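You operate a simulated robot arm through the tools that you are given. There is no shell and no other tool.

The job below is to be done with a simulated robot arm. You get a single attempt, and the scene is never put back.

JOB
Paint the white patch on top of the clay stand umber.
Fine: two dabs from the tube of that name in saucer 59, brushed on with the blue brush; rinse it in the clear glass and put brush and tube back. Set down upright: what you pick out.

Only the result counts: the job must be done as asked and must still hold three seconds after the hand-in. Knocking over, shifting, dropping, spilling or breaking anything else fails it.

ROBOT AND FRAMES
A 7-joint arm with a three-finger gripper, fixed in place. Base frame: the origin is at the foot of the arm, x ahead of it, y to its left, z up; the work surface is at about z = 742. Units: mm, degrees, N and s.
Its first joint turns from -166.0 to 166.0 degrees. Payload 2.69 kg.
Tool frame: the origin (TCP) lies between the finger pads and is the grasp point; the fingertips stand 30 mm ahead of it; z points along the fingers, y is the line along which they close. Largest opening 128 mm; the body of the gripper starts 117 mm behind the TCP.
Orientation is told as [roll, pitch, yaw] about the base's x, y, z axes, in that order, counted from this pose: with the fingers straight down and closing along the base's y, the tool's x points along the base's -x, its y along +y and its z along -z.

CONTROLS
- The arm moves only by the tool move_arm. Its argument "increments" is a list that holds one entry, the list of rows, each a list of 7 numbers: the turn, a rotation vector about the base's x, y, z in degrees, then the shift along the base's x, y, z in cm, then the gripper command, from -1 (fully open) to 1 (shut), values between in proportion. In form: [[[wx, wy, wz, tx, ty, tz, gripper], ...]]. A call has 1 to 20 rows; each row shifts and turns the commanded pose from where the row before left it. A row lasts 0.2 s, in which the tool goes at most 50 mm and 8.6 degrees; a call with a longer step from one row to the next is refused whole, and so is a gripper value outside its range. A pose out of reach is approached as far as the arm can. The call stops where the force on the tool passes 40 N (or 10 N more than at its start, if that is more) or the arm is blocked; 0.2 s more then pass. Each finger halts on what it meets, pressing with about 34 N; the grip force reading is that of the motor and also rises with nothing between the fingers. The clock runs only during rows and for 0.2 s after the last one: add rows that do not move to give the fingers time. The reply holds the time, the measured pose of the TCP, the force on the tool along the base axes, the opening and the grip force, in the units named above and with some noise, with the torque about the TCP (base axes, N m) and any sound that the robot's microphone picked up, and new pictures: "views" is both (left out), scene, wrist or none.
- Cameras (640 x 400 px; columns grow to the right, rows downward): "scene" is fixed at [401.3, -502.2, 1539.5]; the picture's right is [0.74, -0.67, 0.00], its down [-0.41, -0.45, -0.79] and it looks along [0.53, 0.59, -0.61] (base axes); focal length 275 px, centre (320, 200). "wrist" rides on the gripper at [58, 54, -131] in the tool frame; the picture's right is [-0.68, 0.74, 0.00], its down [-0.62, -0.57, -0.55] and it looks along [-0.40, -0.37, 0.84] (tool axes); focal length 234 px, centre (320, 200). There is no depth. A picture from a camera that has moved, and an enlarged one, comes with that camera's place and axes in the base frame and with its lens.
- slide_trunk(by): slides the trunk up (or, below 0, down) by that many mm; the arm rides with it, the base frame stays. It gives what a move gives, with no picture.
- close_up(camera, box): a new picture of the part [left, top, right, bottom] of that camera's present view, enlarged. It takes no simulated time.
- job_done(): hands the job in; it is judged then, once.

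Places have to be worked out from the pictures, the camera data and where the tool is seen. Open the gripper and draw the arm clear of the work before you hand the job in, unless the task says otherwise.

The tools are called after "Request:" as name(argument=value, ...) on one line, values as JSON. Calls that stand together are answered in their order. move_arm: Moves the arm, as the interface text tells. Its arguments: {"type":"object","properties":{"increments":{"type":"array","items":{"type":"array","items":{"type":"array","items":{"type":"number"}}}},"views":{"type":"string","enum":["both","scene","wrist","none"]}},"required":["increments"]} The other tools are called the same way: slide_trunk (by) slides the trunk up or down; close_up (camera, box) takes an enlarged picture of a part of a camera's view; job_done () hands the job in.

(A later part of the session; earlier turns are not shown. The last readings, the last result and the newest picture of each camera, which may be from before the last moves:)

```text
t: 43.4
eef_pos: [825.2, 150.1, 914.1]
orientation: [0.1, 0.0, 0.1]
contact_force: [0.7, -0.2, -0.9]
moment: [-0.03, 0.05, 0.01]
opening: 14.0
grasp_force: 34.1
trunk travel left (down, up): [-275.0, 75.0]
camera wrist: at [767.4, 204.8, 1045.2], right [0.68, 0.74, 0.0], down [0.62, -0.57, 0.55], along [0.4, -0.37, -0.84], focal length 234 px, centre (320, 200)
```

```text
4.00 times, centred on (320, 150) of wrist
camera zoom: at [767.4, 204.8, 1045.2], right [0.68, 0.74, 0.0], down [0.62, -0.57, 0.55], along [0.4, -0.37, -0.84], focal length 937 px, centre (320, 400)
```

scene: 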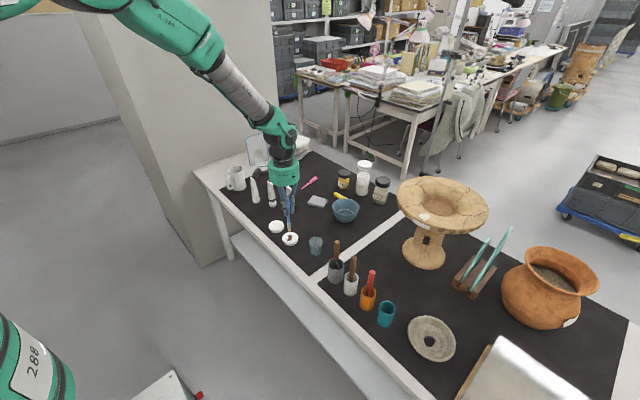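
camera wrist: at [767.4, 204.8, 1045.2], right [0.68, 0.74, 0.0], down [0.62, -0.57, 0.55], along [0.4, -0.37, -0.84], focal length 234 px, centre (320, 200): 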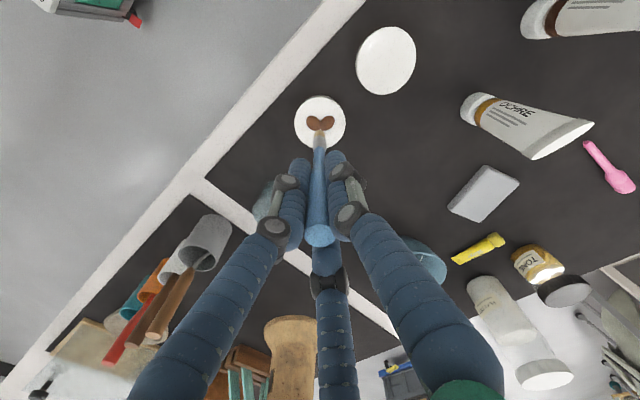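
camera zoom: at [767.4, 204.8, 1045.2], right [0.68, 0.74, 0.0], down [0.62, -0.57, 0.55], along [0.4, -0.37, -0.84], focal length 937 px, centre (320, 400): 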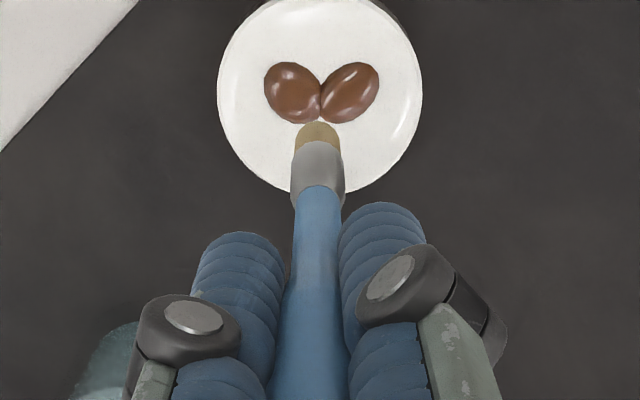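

The tip will land right between the two dabs. I lower gently to the saucer surface.

Request:
move_arm(increments=[[[0, 0, 0, 0, 0, -2.0, 0.82], [0, 0, 0, 0, 0, -1.0, 0.82], [0, 0, 0, 0, 0, -0.4, 0.82], [0, 0, 0, 0, 0, -0.3, 0.82], [0, 0, 0, 0, 0, 0, 0.82]]])

Request:
close_up(camera="scene", box=[260, 190, 330, 260])

Request:
close_up(camera="wrist", box=[270, 100, 370, 200])

```text
t: 44.6
eef_pos: [826.6, 149.5, 877.5]
orientation: [0.0, 0.0, 0.0]
contact_force: [0.5, 0.0, -0.8]
moment: [0.03, -0.02, -0.02]
opening: 14.1
grasp_force: 33.4
trunk travel left (down, up): [-275.0, 75.0]
camera wrist: at [767.7, 204.9, 1008.8], right [0.68, 0.74, 0.0], down [0.62, -0.57, 0.55], along [0.4, -0.37, -0.84], focal length 234 px, centre (320, 200)
```

scene: 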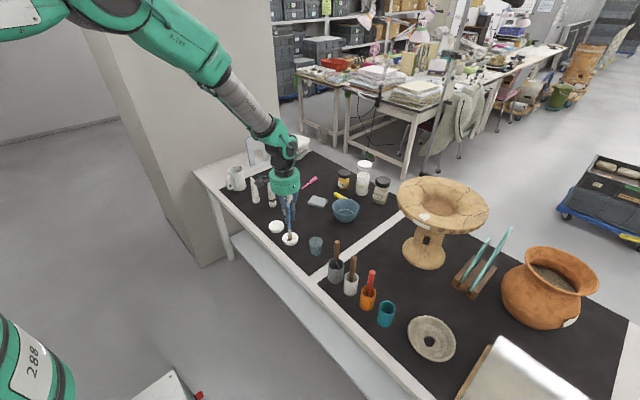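
wrist: 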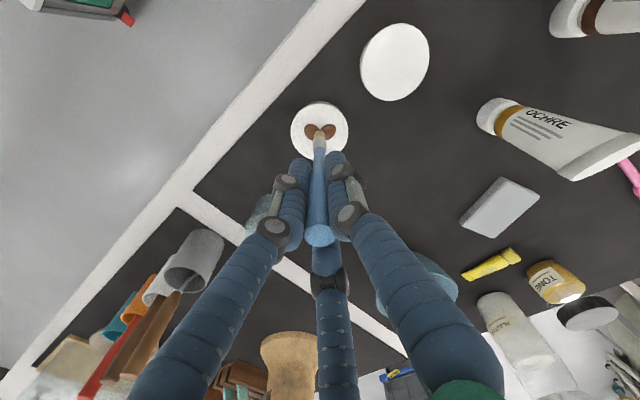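

```text
5.71 times, centred on (295, 225) of scene
camera zoom: at [401.3, -502.2, 1539.5], right [0.74, -0.67, 0.0], down [-0.41, -0.45, -0.79], along [0.53, 0.59, -0.61], focal length 1572 px, centre (463, 57)
```

zoom: 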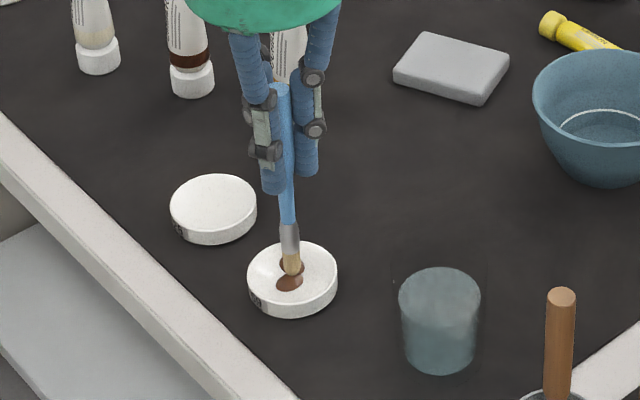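

```text
4.00 times, centred on (320, 150) of wrist
camera zoom: at [767.7, 204.9, 1008.8], right [0.68, 0.74, 0.0], down [0.62, -0.57, 0.55], along [0.4, -0.37, -0.84], focal length 937 px, centre (320, 400)
```

zoom: 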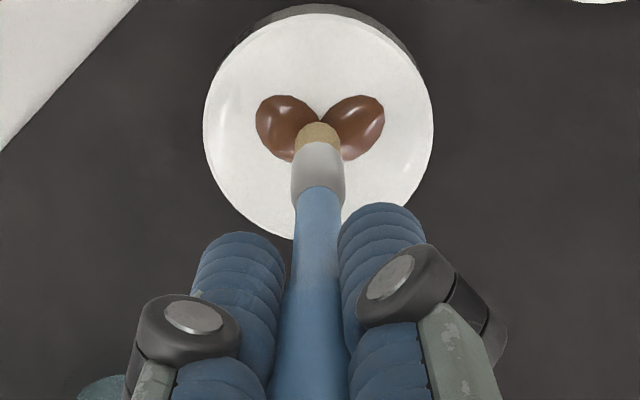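

Nearly there — the bristles are just above the dabs and still clean. I lower a few more millimetres in small steps.

Request:
move_arm(increments=[[[0, 0, 0, 0, 0, -0.2, 0.82], [0, 0, 0, 0, 0, -0.15, 0.82], [0, 0, 0, 0, 0, 0, 0.82]]], views="wrist")

Request:
close_up(camera="scene", box=[270, 210, 310, 250])

Request:
close_up(camera="wrist", box=[270, 100, 370, 200])

```text
t: 45.4
eef_pos: [825.7, 150.3, 874.9]
orientation: [0.0, -0.1, 0.1]
contact_force: [-0.4, -0.1, 6.8]
moment: [0.01, 0.1, -0.03]
opening: 13.8
grasp_force: 34.2
trunk travel left (down, up): [-275.0, 75.0]
camera wrist: at [767.6, 205.0, 1006.4], right [0.68, 0.74, 0.0], down [0.62, -0.57, 0.55], along [0.4, -0.37, -0.84], focal length 234 px, centre (320, 200)
```

wrist: 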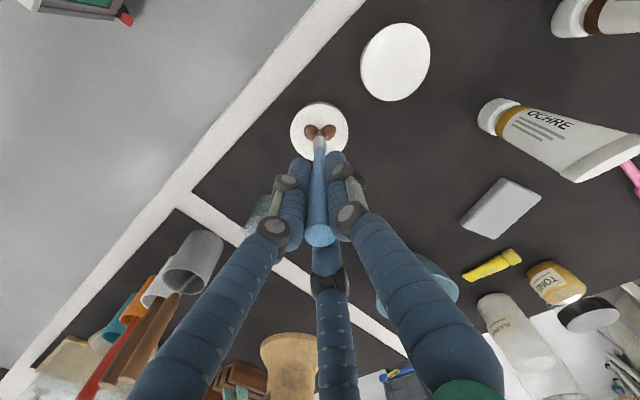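

```text
10.00 times, centred on (290, 230) of scene
camera zoom: at [401.3, -502.2, 1539.5], right [0.74, -0.67, 0.0], down [-0.41, -0.45, -0.79], along [0.53, 0.59, -0.61], focal length 2750 px, centre (620, -100)
```

zoom: 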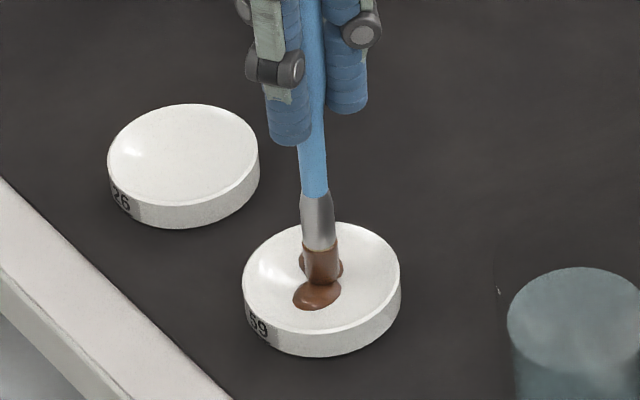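

```text
4.00 times, centred on (320, 150) of wrist
camera zoom: at [767.6, 205.0, 1006.4], right [0.68, 0.74, 0.0], down [0.62, -0.57, 0.55], along [0.4, -0.37, -0.84], focal length 937 px, centre (320, 400)
```

zoom: 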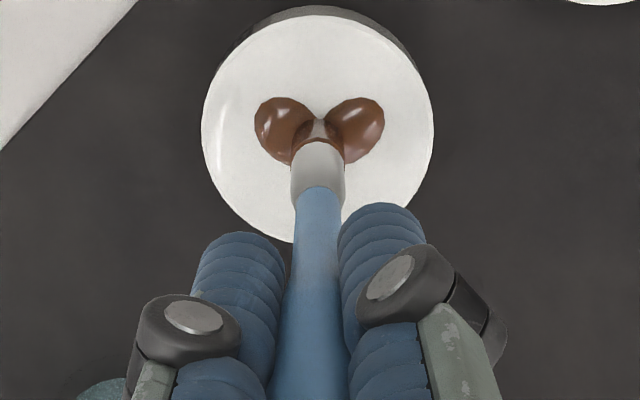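

The bristles have turned brown with a light 7 N touch: the brush is loaded. I lift high, travel towards the stand and tilt the tool 30° so the brush leans outward to the patch.

Request:
move_arm(increments=[[[0, 0, 0, 0, 0, 2.0, 0.82], [0, 0, 0, 0, 0, 4.5, 0.82], [0, 0, 0, 0, 0, 4.5, 0.82], [0, 0, 0, 0, 0, 4.5, 0.82], [0, 0, 0, 0, 0, 4.5, 0.82], [0, 0, 0, 0, 0, 4.5, 0.82], [0, 0, 0, 0, 0, 4.0, 0.82], [0, 0, 0, 1.0, -4.2, 0, 0.82], [0, 0, 0, 1.0, -4.2, 0, 0.82], [0, 0, 0, 1.0, -4.2, 0, 0.82], [0, 0, 0, 1.0, -4.2, 0, 0.82], [0, 0, 0, 1.0, -4.2, 0, 0.82], [0, -7.5, 0, 1.0, -4.2, 0, 0.82], [0, -7.5, 0, 1.0, -4.2, 0, 0.82], [0, -7.5, 0, 1.0, -4.2, 0, 0.82], [0, -7.5, 0, 1.0, -4.2, 0, 0.82], [0, 0, 0, 0, 0, 0, 0.82], [0, 0, 0, 0, 0, 0, 0.82]]])

Request:
close_up(camera="scene", box=[380, 140, 500, 260])

Request:
close_up(camera="wrist", box=[240, 60, 440, 220])

Request:
close_up(camera="scene", box=[270, 210, 310, 250])

```text
t: 49.2
eef_pos: [915.6, -228.7, 1159.8]
orientation: [0.0, -30.0, 0.0]
contact_force: [0.3, 0.8, 0.5]
moment: [-0.02, 0.0, -0.02]
opening: 14.2
grasp_force: 34.5
trunk travel left (down, up): [-275.0, 75.0]
camera wrist: at [800.3, -173.1, 1243.4], right [0.59, 0.74, 0.34], down [0.26, -0.57, 0.78], along [0.77, -0.37, -0.52], focal length 234 px, centre (320, 200)
```

scene: 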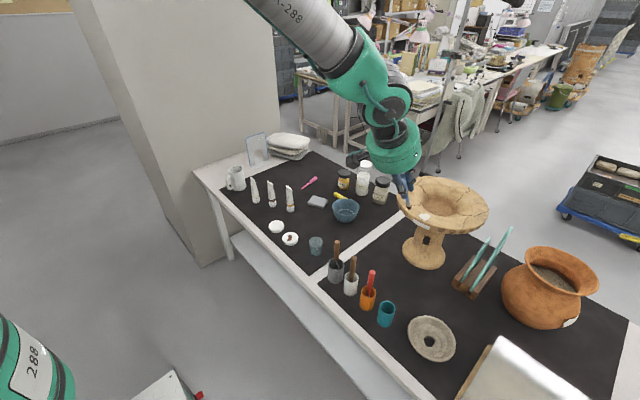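
wrist: 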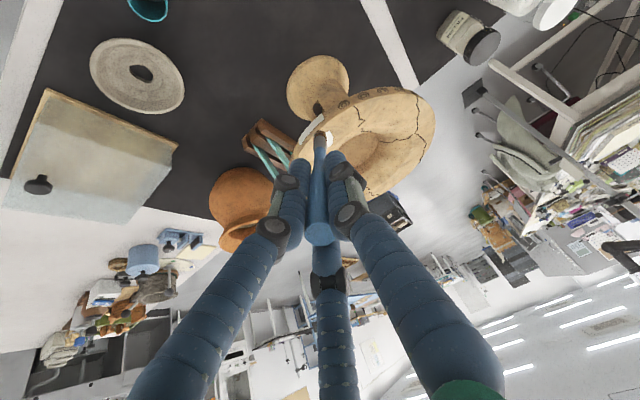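

```text
3.33 times, centred on (440, 200) of scene
camera zoom: at [401.3, -502.2, 1539.5], right [0.74, -0.67, 0.0], down [-0.41, -0.45, -0.79], along [0.53, 0.59, -0.61], focal length 917 px, centre (-80, 200)
```

zoom: 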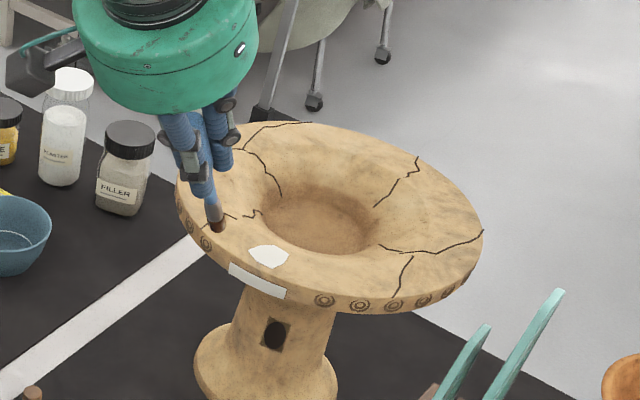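

```text
2.50 times, centred on (340, 140) of wrist
camera zoom: at [800.3, -173.1, 1243.4], right [0.59, 0.74, 0.34], down [0.26, -0.57, 0.78], along [0.77, -0.37, -0.52], focal length 585 px, centre (270, 350)
```

zoom: 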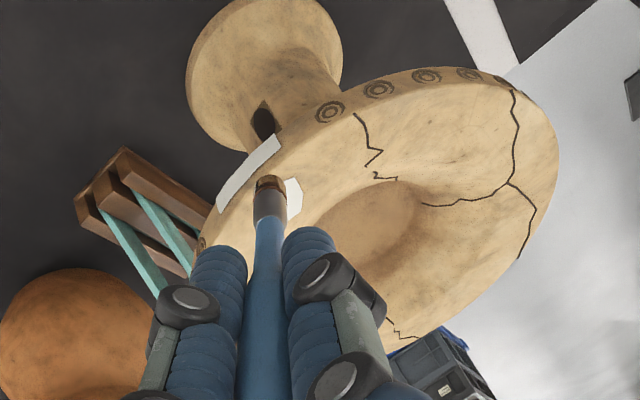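

```text
10.00 times, centred on (290, 230) of scene
camera zoom: at [401.3, -502.2, 1539.5], right [0.74, -0.67, 0.0], down [-0.41, -0.45, -0.79], along [0.53, 0.59, -0.61], focal length 2750 px, centre (620, -100)
```

zoom: 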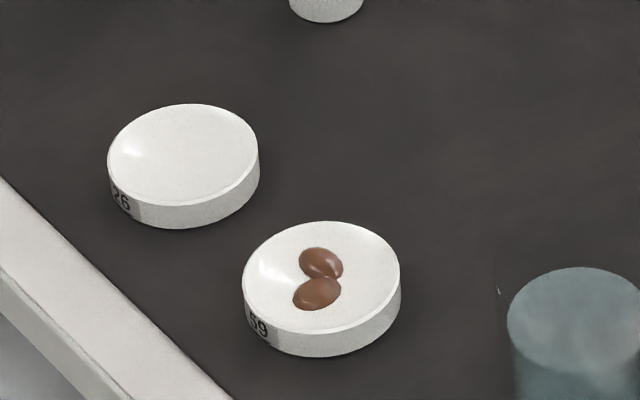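

The tip shows at the place I predict, so the calibration holds. I bring the tip onto the scene-camera ray through the patch, roughly 30 mm short of it, and check.

Request:
move_arm(increments=[[[0, 0, 0, 2.0, -1.7, -0.8, 0.82], [0, 0, 0, 2.0, -1.7, -1.0, 0.82], [0, 0, 0, 0, 0, 0, 0.82]]])

Request:
close_up(camera="scene", box=[395, 190, 445, 240])

Request:
close_up(camera="wrist", box=[270, 80, 390, 180])

```text
t: 50.0
eef_pos: [956.1, -263.3, 1141.0]
orientation: [-0.1, -30.0, 0.0]
contact_force: [0.1, 0.6, 0.0]
moment: [0.02, -0.05, -0.02]
opening: 14.0
grasp_force: 33.6
trunk travel left (down, up): [-275.0, 75.0]
camera wrist: at [840.4, -208.2, 1225.5], right [0.59, 0.74, 0.34], down [0.26, -0.57, 0.78], along [0.77, -0.37, -0.52], focal length 234 px, centre (320, 200)
```

scene: 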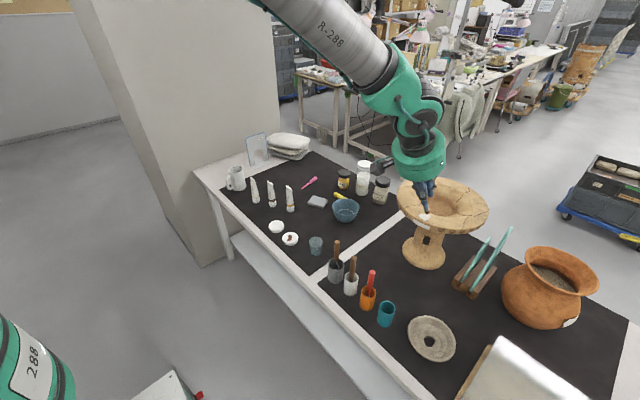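
wrist: 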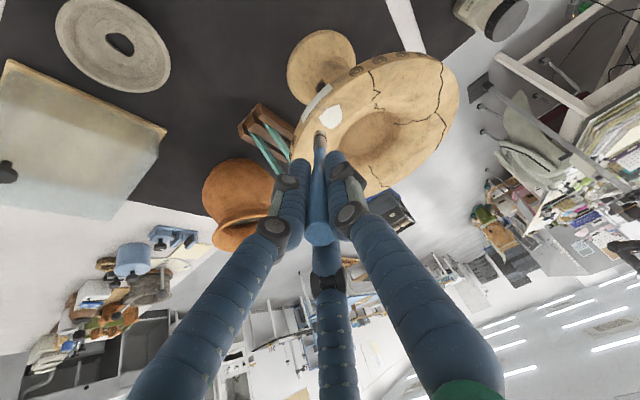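

```text
8.00 times, centred on (420, 215) of scene
camera zoom: at [401.3, -502.2, 1539.5], right [0.74, -0.67, 0.0], down [-0.41, -0.45, -0.79], along [0.53, 0.59, -0.61], focal length 2200 px, centre (-480, 80)
```

zoom: 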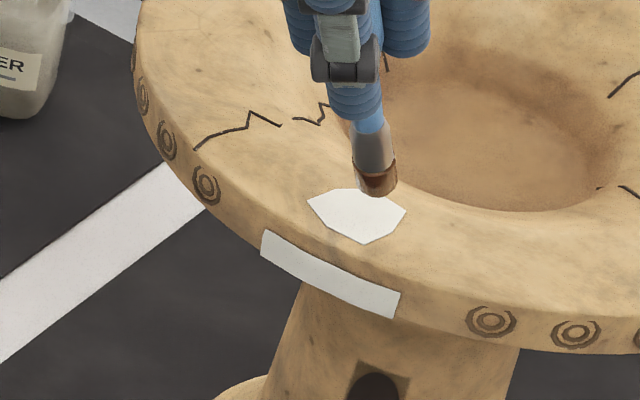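

```text
4.00 times, centred on (330, 130) of wrist
camera zoom: at [840.4, -208.2, 1225.5], right [0.59, 0.74, 0.34], down [0.26, -0.57, 0.78], along [0.77, -0.37, -0.52], focal length 937 px, centre (280, 480)
```

zoom: 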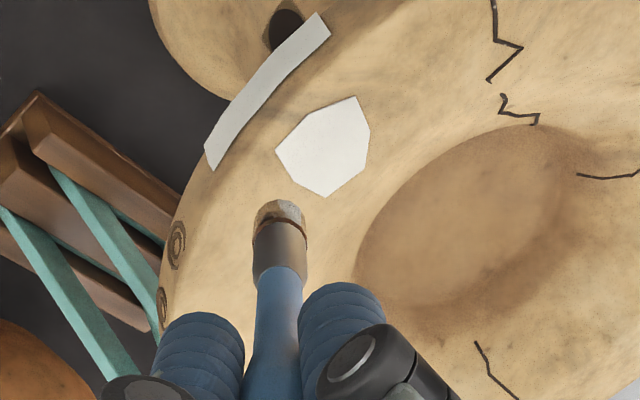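

Two-view triangulation puts the patch about 28–38 mm ahead in x, 15 mm in +y and 35–44 mm below the present tip. I move about two thirds of the way and re-check.

Request:
move_arm(increments=[[[0, 0, 0, 1.1, 0.7, -1.0, 0.82], [0, 0, 0, 1.1, 0.6, -1.0, 0.82], [0, 0, 0, 0, 0, 0, 0.82]]])

Request:
close_up(camera="scene", box=[395, 190, 445, 240])

Request:
close_up(camera="wrist", box=[270, 80, 390, 180])

```text
t: 50.8
eef_pos: [978.1, -249.5, 1121.1]
orientation: [0.0, -30.0, 0.0]
contact_force: [0.1, -0.1, -0.4]
moment: [-0.02, -0.02, 0.03]
opening: 13.8
grasp_force: 34.0
trunk travel left (down, up): [-275.0, 75.0]
camera wrist: at [862.4, -194.2, 1205.5], right [0.59, 0.74, 0.34], down [0.26, -0.57, 0.78], along [0.77, -0.37, -0.52], focal length 234 px, centre (320, 200)
```

scene: 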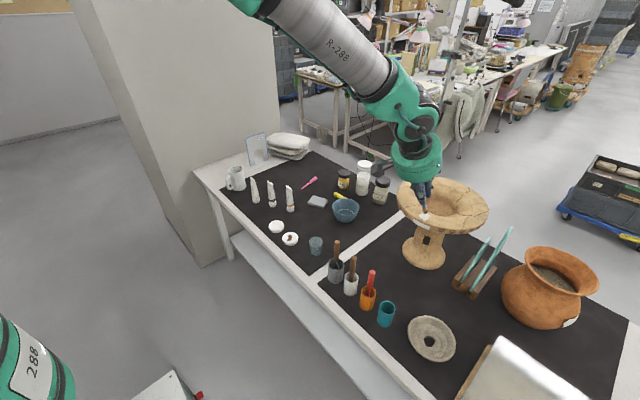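
wrist: 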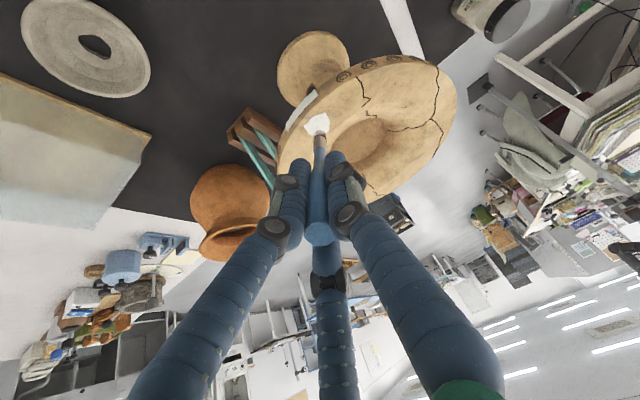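

```text
8.00 times, centred on (420, 215) of scene
camera zoom: at [401.3, -502.2, 1539.5], right [0.74, -0.67, 0.0], down [-0.41, -0.45, -0.79], along [0.53, 0.59, -0.61], focal length 2200 px, centre (-480, 80)
```

zoom: 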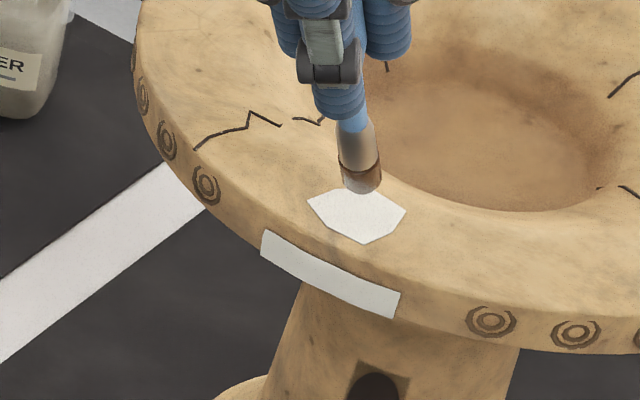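

```text
4.00 times, centred on (330, 130) of wrist
camera zoom: at [862.4, -194.2, 1205.5], right [0.59, 0.74, 0.34], down [0.26, -0.57, 0.78], along [0.77, -0.37, -0.52], focal length 937 px, centre (280, 480)
```

zoom: 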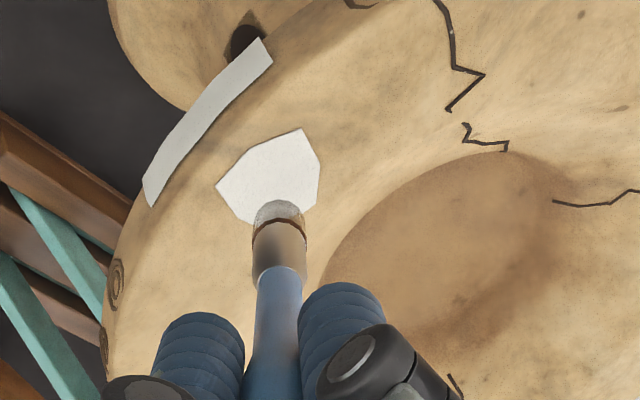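

The tip now hovers just above the patch's near edge in both views. I advance (4, 2, -9) mm and watch for contact.

Request:
move_arm(increments=[[[0, 0, 0, 0.2, 0.1, -0.5, 0.82], [0, 0, 0, 0.2, 0.1, -0.4, 0.82], [0, 0, 0, 0, 0, 0, 0.82]]])

Request:
close_up(camera="scene", box=[395, 190, 445, 240])

Request:
close_up(camera="wrist", box=[270, 80, 390, 180])

```text
t: 51.6
eef_pos: [981.8, -247.2, 1112.6]
orientation: [0.0, -30.0, 0.0]
contact_force: [-0.6, 0.3, 0.3]
moment: [0.01, 0.01, -0.01]
opening: 14.0
grasp_force: 33.9
trunk travel left (down, up): [-275.0, 75.0]
camera wrist: at [866.1, -192.3, 1196.8], right [0.59, 0.74, 0.34], down [0.26, -0.57, 0.78], along [0.77, -0.37, -0.52], focal length 234 px, centre (320, 200)
```

scene: 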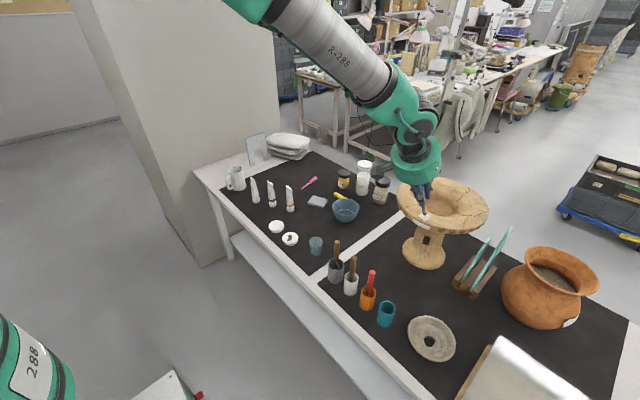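
wrist: 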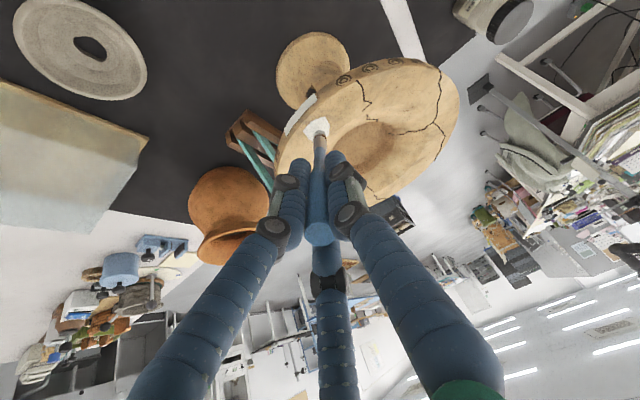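

```text
8.00 times, centred on (420, 215) of scene
camera zoom: at [401.3, -502.2, 1539.5], right [0.74, -0.67, 0.0], down [-0.41, -0.45, -0.79], along [0.53, 0.59, -0.61], focal length 2200 px, centre (-480, 80)
```

zoom: 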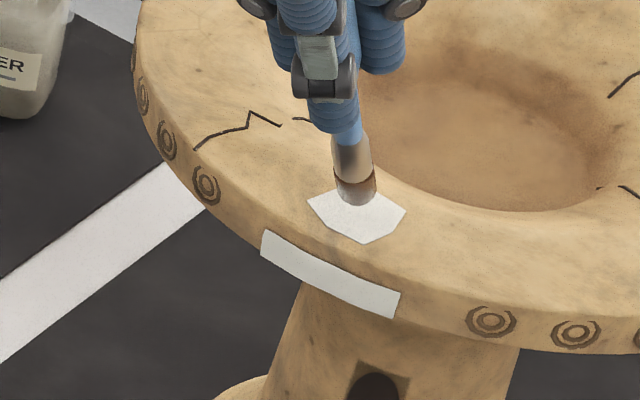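

```text
4.00 times, centred on (330, 130) of wrist
camera zoom: at [866.1, -192.3, 1196.8], right [0.59, 0.74, 0.34], down [0.26, -0.57, 0.78], along [0.77, -0.37, -0.52], focal length 937 px, centre (280, 480)
```

zoom: 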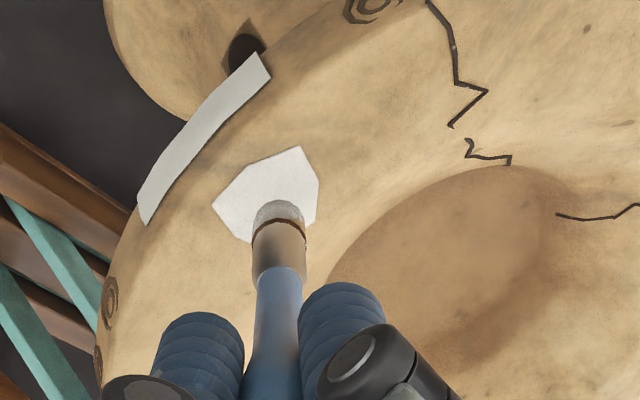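

Still no contact. I zoom harder on the brush tip to make sure it is still loaded with umber.

Request:
close_up(camera="scene", box=[412, 200, 432, 220])

Request:
close_up(camera="wrist", box=[300, 110, 340, 150])

```text
16.00 times, centred on (422, 210) of scene
camera zoom: at [401.3, -502.2, 1539.5], right [0.74, -0.67, 0.0], down [-0.41, -0.45, -0.79], along [0.53, 0.59, -0.61], focal length 4400 px, centre (-1312, 40)
```

zoom: 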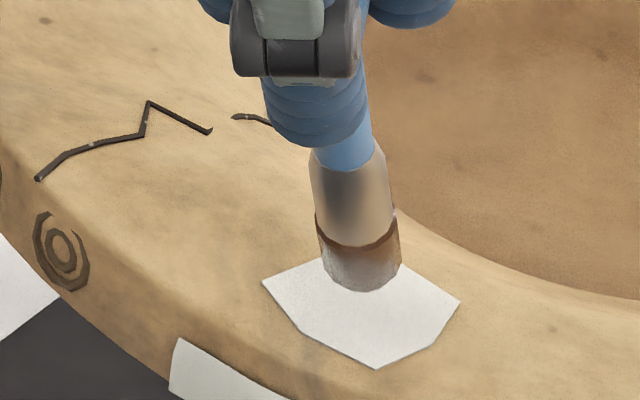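

```text
10.00 times, centred on (320, 130) of wrist
camera zoom: at [866.1, -192.3, 1196.8], right [0.59, 0.74, 0.34], down [0.26, -0.57, 0.78], along [0.77, -0.37, -0.52], focal length 2342 px, centre (320, 900)
```

zoom: 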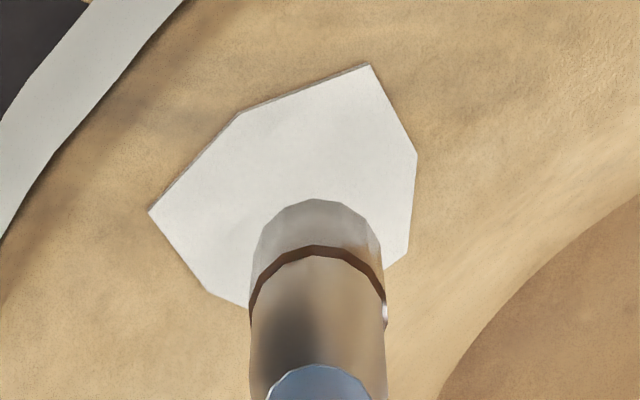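

The brush carries a glossy coat and the tip is over the patch. I continue lowering in small steps for contact.

Request:
move_arm(increments=[[[0, 0, 0, 0.1, 0.05, -0.3, 0.82], [0, 0, 0, 0.1, 0.05, -0.3, 0.82], [0, 0, 0, 0, 0, 0, 0.82]]])

Request:
close_up(camera="scene", box=[407, 200, 437, 230])

Request:
close_up(camera="wrist", box=[290, 100, 350, 160])

```text
t: 52.4
eef_pos: [983.4, -245.9, 1105.9]
orientation: [0.1, -30.0, 0.0]
contact_force: [-0.2, 1.0, -0.4]
moment: [-0.01, 0.01, -0.02]
opening: 14.1
grasp_force: 33.9
trunk travel left (down, up): [-275.0, 75.0]
camera wrist: at [868.2, -191.1, 1190.5], right [0.59, 0.74, 0.34], down [0.26, -0.57, 0.78], along [0.77, -0.37, -0.52], focal length 234 px, centre (320, 200)
```

scene: 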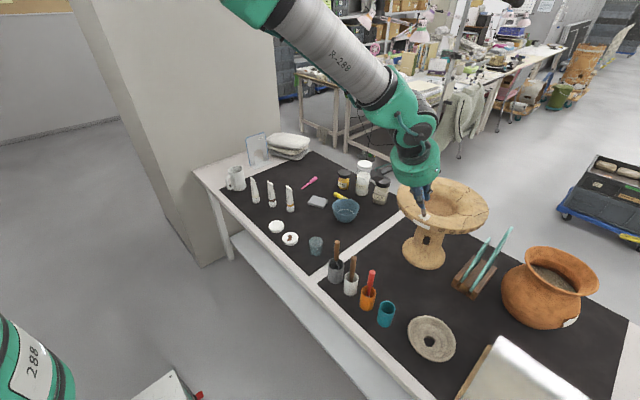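
wrist: 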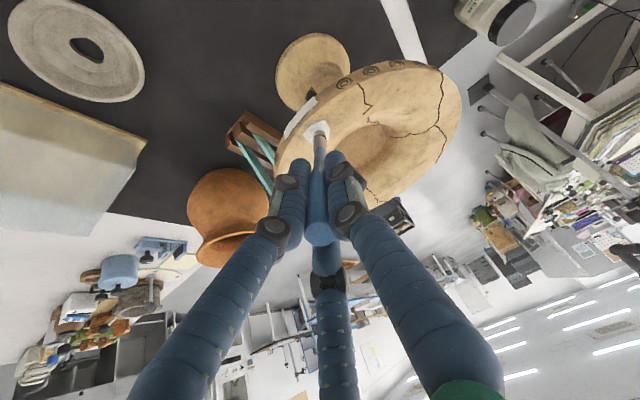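

```text
13.33 times, centred on (422, 215) of scene
camera zoom: at [401.3, -502.2, 1539.5], right [0.74, -0.67, 0.0], down [-0.41, -0.45, -0.79], along [0.53, 0.59, -0.61], focal length 3667 px, centre (-1040, 0)
```

zoom: 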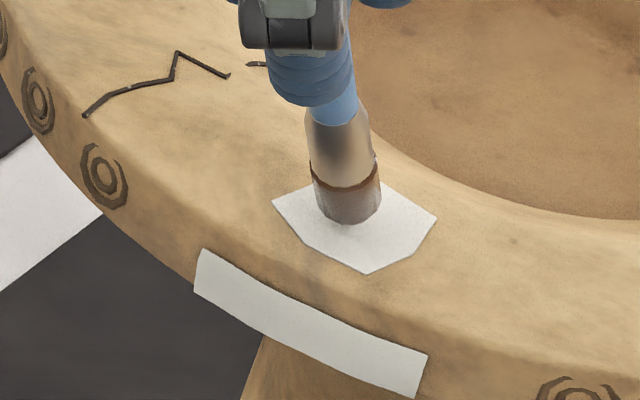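

```text
6.67 times, centred on (320, 130) of wrist
camera zoom: at [868.2, -191.1, 1190.5], right [0.59, 0.74, 0.34], down [0.26, -0.57, 0.78], along [0.77, -0.37, -0.52], focal length 1561 px, centre (320, 667)
```

zoom: 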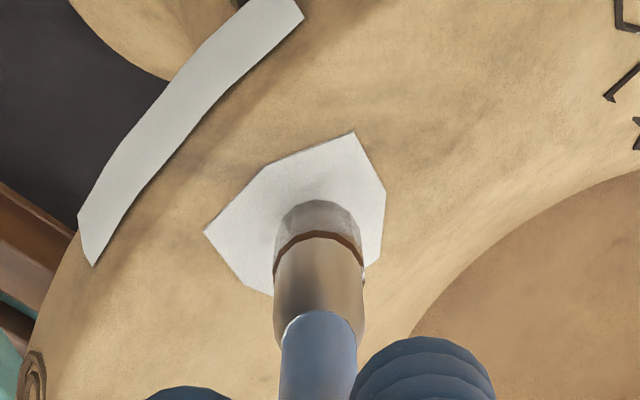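

The tip is well over the patch with its shadow closing in. A few millimetres more.

Request:
move_arm(increments=[[[0, 0, 0, 0.05, 0, -0.25, 0.82], [0, 0, 0, 0.05, 0, -0.25, 0.82], [0, 0, 0, 0, 0, 0, 0.82]]], views="none")

Request:
close_up(camera="scene", box=[407, 200, 437, 230])

```text
t: 53.2
eef_pos: [985.3, -245.8, 1103.6]
orientation: [0.0, -30.1, -0.1]
contact_force: [-0.9, 0.5, 7.1]
moment: [0.03, -0.29, 0.03]
opening: 14.0
grasp_force: 34.0
trunk travel left (down, up): [-275.0, 75.0]
```

```text
13.33 times, centred on (422, 215) of scene
camera zoom: at [401.3, -502.2, 1539.5], right [0.74, -0.67, 0.0], down [-0.41, -0.45, -0.79], along [0.53, 0.59, -0.61], focal length 3667 px, centre (-1040, 0)
```

zoom: 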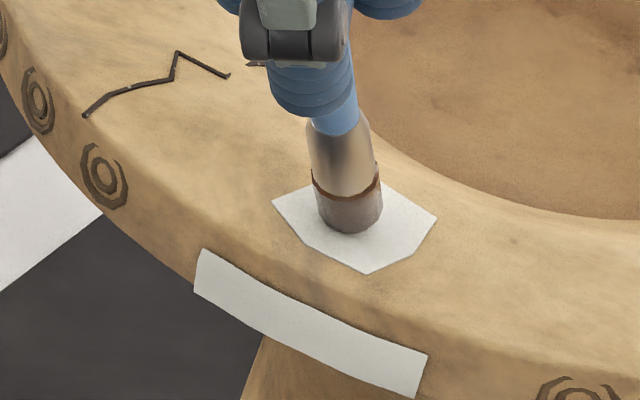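

Contact at 7 N on the patch. I now brush with small strokes across it, staying inside its outline, and look.

Request:
move_arm(increments=[[[0, 0, 0, 0, 0.4, 0, 0.82], [0, 0, 0, 0, 0.4, 0, 0.82], [0, 0, 0, 0, -0.4, 0, 0.82], [0, 0, 0, 0, -0.4, 0, 0.82], [0, 0, 0, 0, -0.4, 0, 0.82], [0, 0, 0, 0, -0.4, 0, 0.82], [0, 0, 0, 0, 0.4, 0, 0.82], [0, 0, 0, 0, 0, 0, 0.82]]])

Request:
close_up(camera="scene", box=[407, 200, 437, 230])

Request:
close_up(camera="wrist", box=[290, 100, 350, 160])

```text
t: 55.0
eef_pos: [984.5, -249.1, 1102.2]
orientation: [0.1, -30.0, -0.1]
contact_force: [0.3, -3.1, 7.6]
moment: [-0.27, -0.46, -0.14]
opening: 14.2
grasp_force: 34.2
trunk travel left (down, up): [-275.0, 75.0]
camera wrist: at [868.9, -195.6, 1186.1], right [0.59, 0.74, 0.34], down [0.26, -0.57, 0.78], along [0.77, -0.37, -0.52], focal length 234 px, centre (320, 200)
```

scene: 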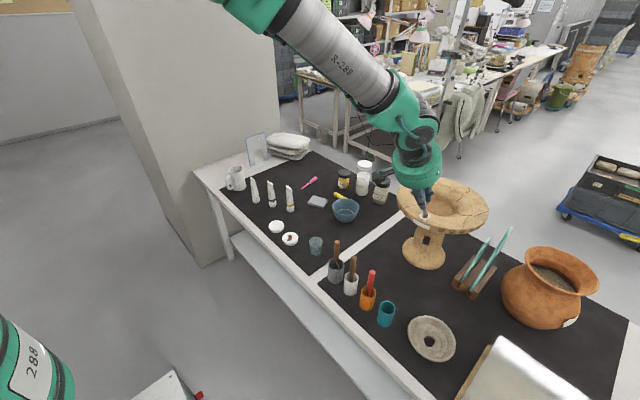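
wrist: 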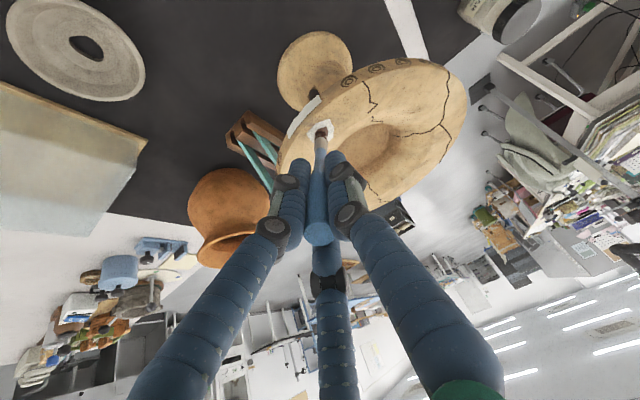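

```text
13.33 times, centred on (422, 215) of scene
camera zoom: at [401.3, -502.2, 1539.5], right [0.74, -0.67, 0.0], down [-0.41, -0.45, -0.79], along [0.53, 0.59, -0.61], focal length 3667 px, centre (-1040, 0)
```

zoom: 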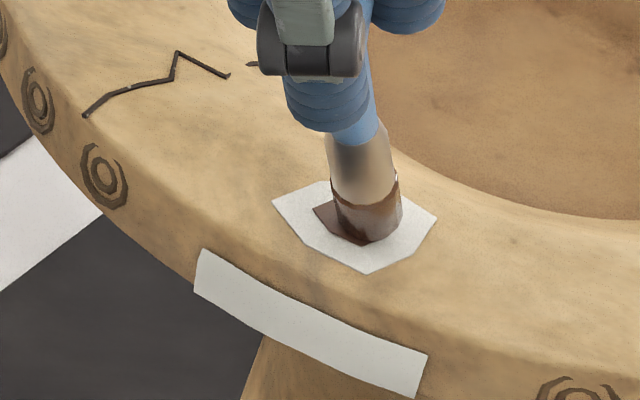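

```text
6.67 times, centred on (320, 130) of wrist
camera zoom: at [868.9, -195.6, 1186.1], right [0.59, 0.74, 0.34], down [0.26, -0.57, 0.78], along [0.77, -0.37, -0.52], focal length 1561 px, centre (320, 667)
```

zoom: 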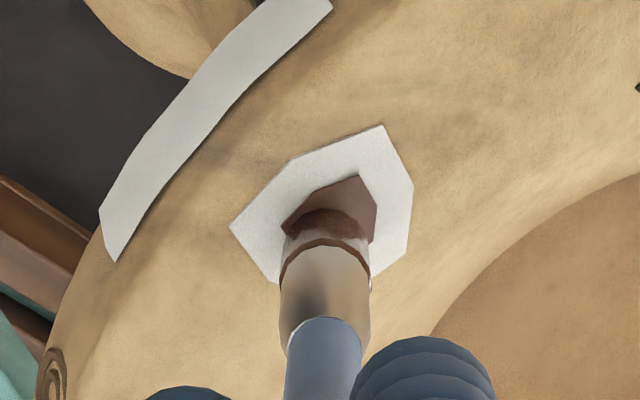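

Umber is spreading from the middle of the patch outward as I stroke. I keep brushing with more strokes.

Request:
move_arm(increments=[[[0, 0, 0, 0, 0.4, 0, 0.82], [0, 0, 0, 0, 0.4, 0, 0.82], [0, 0, 0, 0, 0.4, 0, 0.82], [0, 0, 0, 0, -0.4, 0, 0.82], [0, 0, 0, 0, -0.4, 0, 0.82], [0, 0, 0, 0, -0.4, 0, 0.82], [0, 0, 0, 0, -0.4, 0, 0.82], [0, 0, 0, 0, 0.4, 0, 0.82], [0, 0, 0, 0, 0.4, 0, 0.82], [0, 0, 0, 0, 0, 0, 0.82]]])

Request:
close_up(camera="scene", box=[407, 200, 437, 230])

Request:
close_up(camera="wrist", box=[290, 100, 350, 160])

```text
t: 57.2
eef_pos: [984.9, -246.7, 1103.0]
orientation: [0.0, -30.0, 0.1]
contact_force: [-0.5, -2.1, 5.3]
moment: [-0.16, -0.29, -0.1]
opening: 14.0
grasp_force: 34.2
trunk travel left (down, up): [-275.0, 75.0]
camera wrist: at [868.8, -191.5, 1186.1], right [0.59, 0.74, 0.34], down [0.26, -0.57, 0.78], along [0.77, -0.37, -0.52], focal length 234 px, centre (320, 200)
```

scene: 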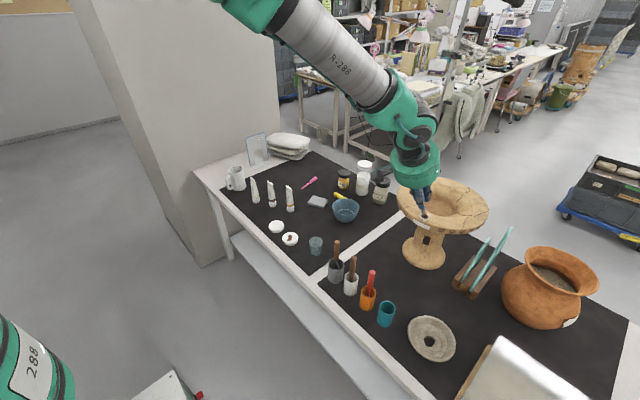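
wrist: 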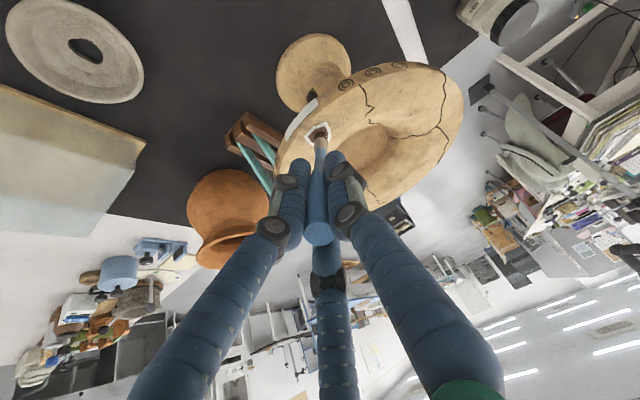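

```text
13.33 times, centred on (422, 215) of scene
camera zoom: at [401.3, -502.2, 1539.5], right [0.74, -0.67, 0.0], down [-0.41, -0.45, -0.79], along [0.53, 0.59, -0.61], focal length 3667 px, centre (-1040, 0)
```

zoom: 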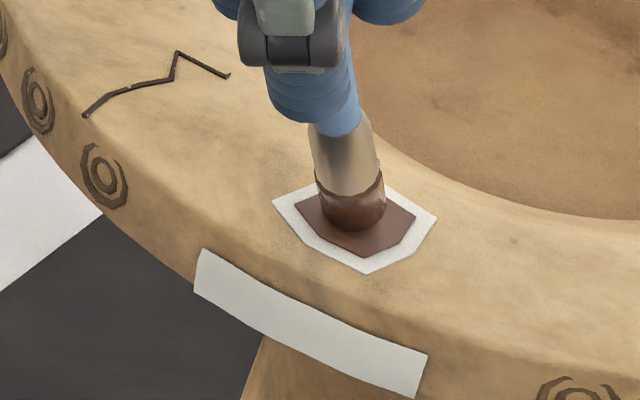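

```text
6.67 times, centred on (320, 130) of wrist
camera zoom: at [868.8, -191.5, 1186.1], right [0.59, 0.74, 0.34], down [0.26, -0.57, 0.78], along [0.77, -0.37, -0.52], focal length 1561 px, centre (320, 667)
```

zoom: 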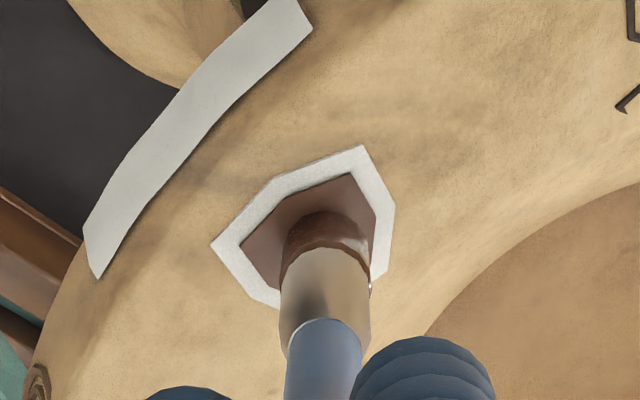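

The painted area keeps growing with each stroke. I continue with more strokes, also a little along x.

Request:
move_arm(increments=[[[0, 0, 0, 0, 0.4, 0, 0.82], [0, 0, 0, 0, -0.4, 0, 0.82], [0, 0, 0, 0, -0.4, 0, 0.82], [0, 0, 0, 0, -0.4, 0, 0.82], [0, 0, 0, 0, 0.4, 0, 0.82], [0, 0, 0, 0, 0.4, 0, 0.82], [0, 0, 0, 0, 0.4, 0, 0.82], [0, 0, 0, 0, -0.4, 0, 0.82], [0, 0, 0, 0, -0.4, 0, 0.82], [0, 0, 0, 0, -0.4, 0, 0.82], [0, 0, 0, 0, 0.4, 0, 0.82], [0, 0, 0, 0, 0.4, 0, 0.82], [0, 0, 0, 0, 0, 0, 0.82]]])

Request:
close_up(camera="scene", box=[407, 200, 437, 230])

Request:
close_up(camera="wrist", box=[290, 100, 350, 160])

```text
t: 60.0
eef_pos: [984.3, -245.6, 1102.4]
orientation: [0.0, -30.0, 0.0]
contact_force: [-0.6, -0.1, 4.1]
moment: [-0.17, -0.18, -0.08]
opening: 14.5
grasp_force: 33.9
trunk travel left (down, up): [-275.0, 75.0]
camera wrist: at [868.8, -191.2, 1186.2], right [0.59, 0.74, 0.34], down [0.26, -0.57, 0.78], along [0.77, -0.37, -0.52], focal length 234 px, centre (320, 200)
```

scene: 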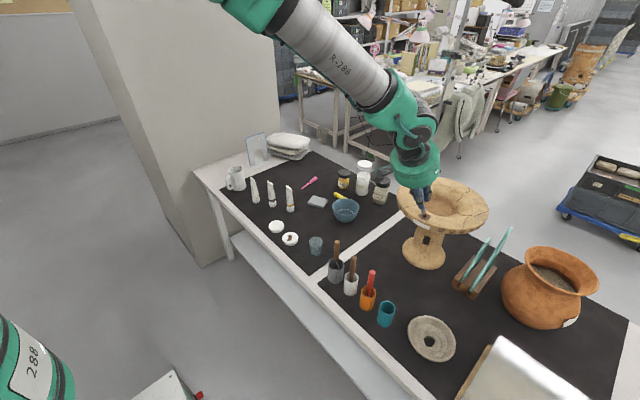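
wrist: 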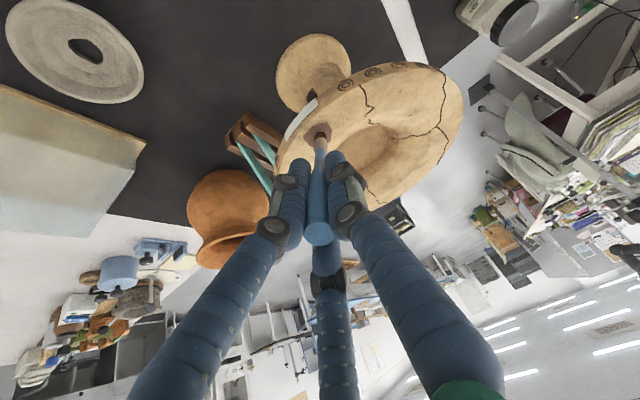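

```text
13.33 times, centred on (422, 215) of scene
camera zoom: at [401.3, -502.2, 1539.5], right [0.74, -0.67, 0.0], down [-0.41, -0.45, -0.79], along [0.53, 0.59, -0.61], focal length 3667 px, centre (-1040, 0)
```

zoom: 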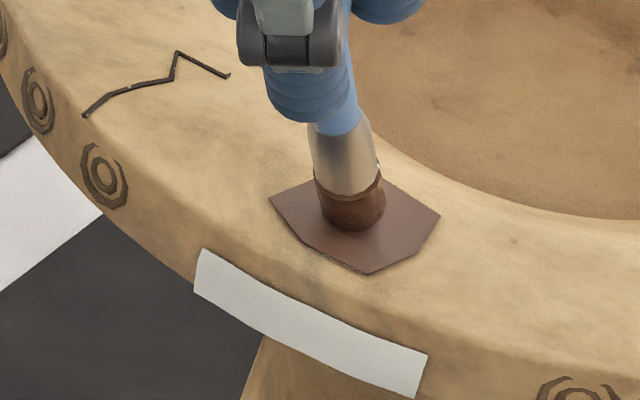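

```text
6.67 times, centred on (320, 130) of wrist
camera zoom: at [868.8, -191.2, 1186.2], right [0.59, 0.74, 0.34], down [0.26, -0.57, 0.78], along [0.77, -0.37, -0.52], focal length 1561 px, centre (320, 667)
```

zoom: 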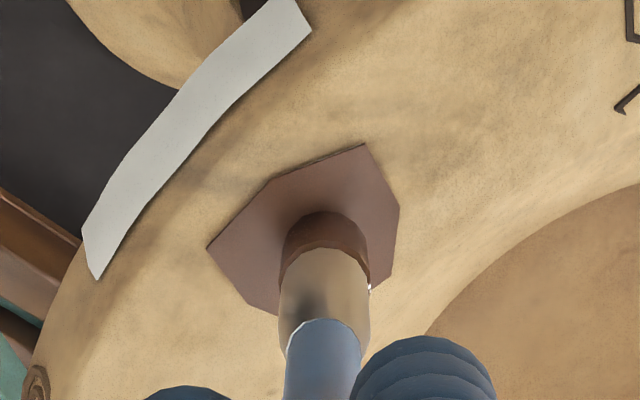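

The top patch is wholly umber now. I lift off along the brush axis, straighten the tool, and go over the clear glass of water near (860, 34).

Request:
move_arm(increments=[[[0, 0, 0, -0.5, 0, 1.2, 0.82], [0, 0, 0, -1.7, 0, 3.0, 0.82], [0, 0, 0, -1.7, 0, 3.0, 0.82], [0, 0, 0, -1.2, 0, 2.0, 0.82], [0, 7.5, 0, -1.5, 3.5, -2.0, 0.82], [0, 7.5, 0, -1.5, 3.5, -2.0, 0.82], [0, 7.5, 0, -1.5, 3.5, -2.0, 0.82], [0, 7.5, 0, -1.5, 3.5, -2.0, 0.82], [0, 0, 0, -0.5, 4.6, 0, 0.82], [0, 0, 0, -0.5, 4.6, 0, 0.82], [0, 0, 0, -0.3, 4.6, 0, 0.82], [0, 0, 0, 0, 0, 0, 0.82]]])

Request:
close_up(camera="scene", box=[280, 190, 350, 260])

Request:
close_up(camera="wrist", box=[250, 70, 390, 190])

Request:
close_up(camera="scene", box=[380, 165, 500, 280])

```text
t: 62.6
eef_pos: [861.0, 32.8, 1112.7]
orientation: [-0.1, 0.0, -0.1]
contact_force: [0.1, 0.9, -1.1]
moment: [-0.07, 0.02, 0.05]
opening: 14.3
grasp_force: 34.1
trunk travel left (down, up): [-275.0, 75.0]
camera wrist: at [801.8, 87.8, 1244.6], right [0.68, 0.74, 0.0], down [0.62, -0.57, 0.55], along [0.4, -0.37, -0.84], focal length 234 px, centre (320, 200)
```

scene: 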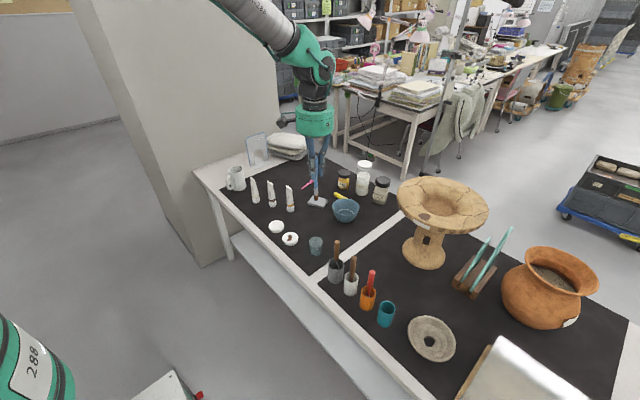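
wrist: 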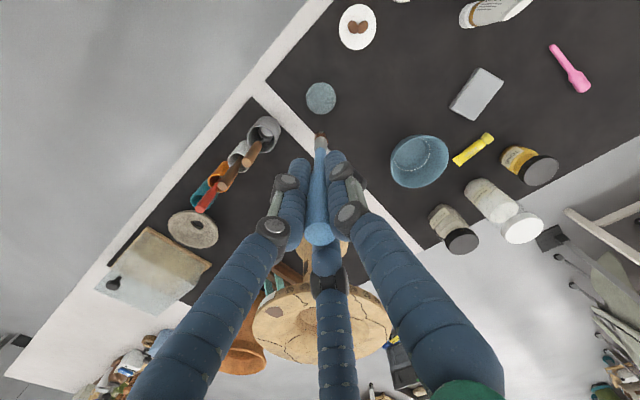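

```text
5.71 times, centred on (315, 225) of scene
camera zoom: at [401.3, -502.2, 1539.5], right [0.74, -0.67, 0.0], down [-0.41, -0.45, -0.79], along [0.53, 0.59, -0.61], focal length 1572 px, centre (349, 57)
```

zoom: 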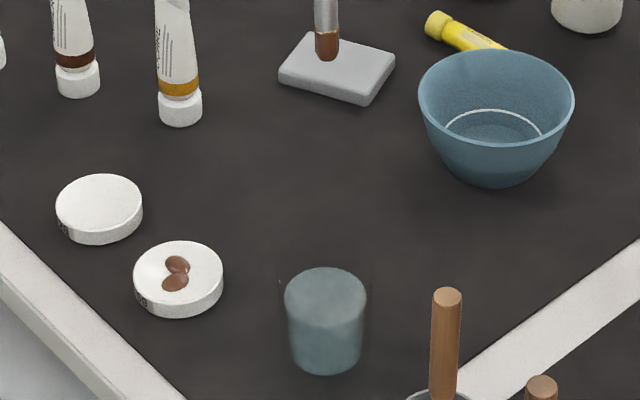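

```text
3.33 times, centred on (320, 130) of wrist
camera zoom: at [801.8, 87.8, 1244.6], right [0.68, 0.74, 0.0], down [0.62, -0.57, 0.55], along [0.4, -0.37, -0.84], focal length 781 px, centre (320, 433)
```

zoom: 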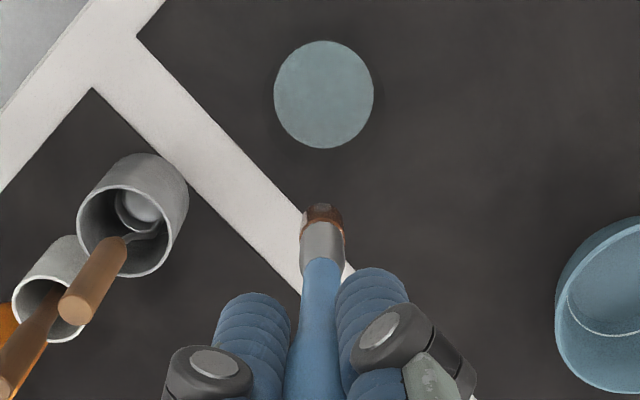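

```text
3.48 times, centred on (440, 222) of scene
camera zoom: at [401.3, -502.2, 1539.5], right [0.74, -0.67, 0.0], down [-0.41, -0.45, -0.79], along [0.53, 0.59, -0.61], focal length 957 px, centre (-97, 122)
```

zoom: 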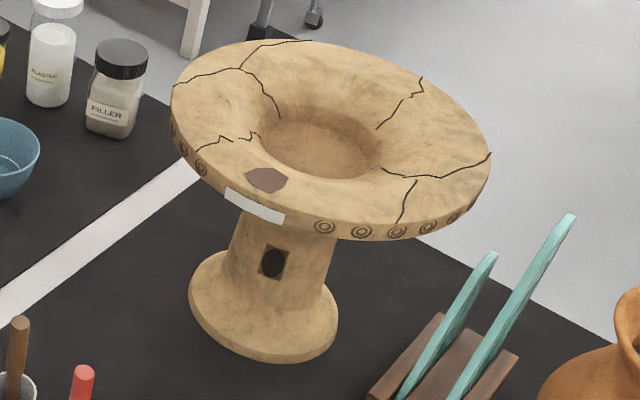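

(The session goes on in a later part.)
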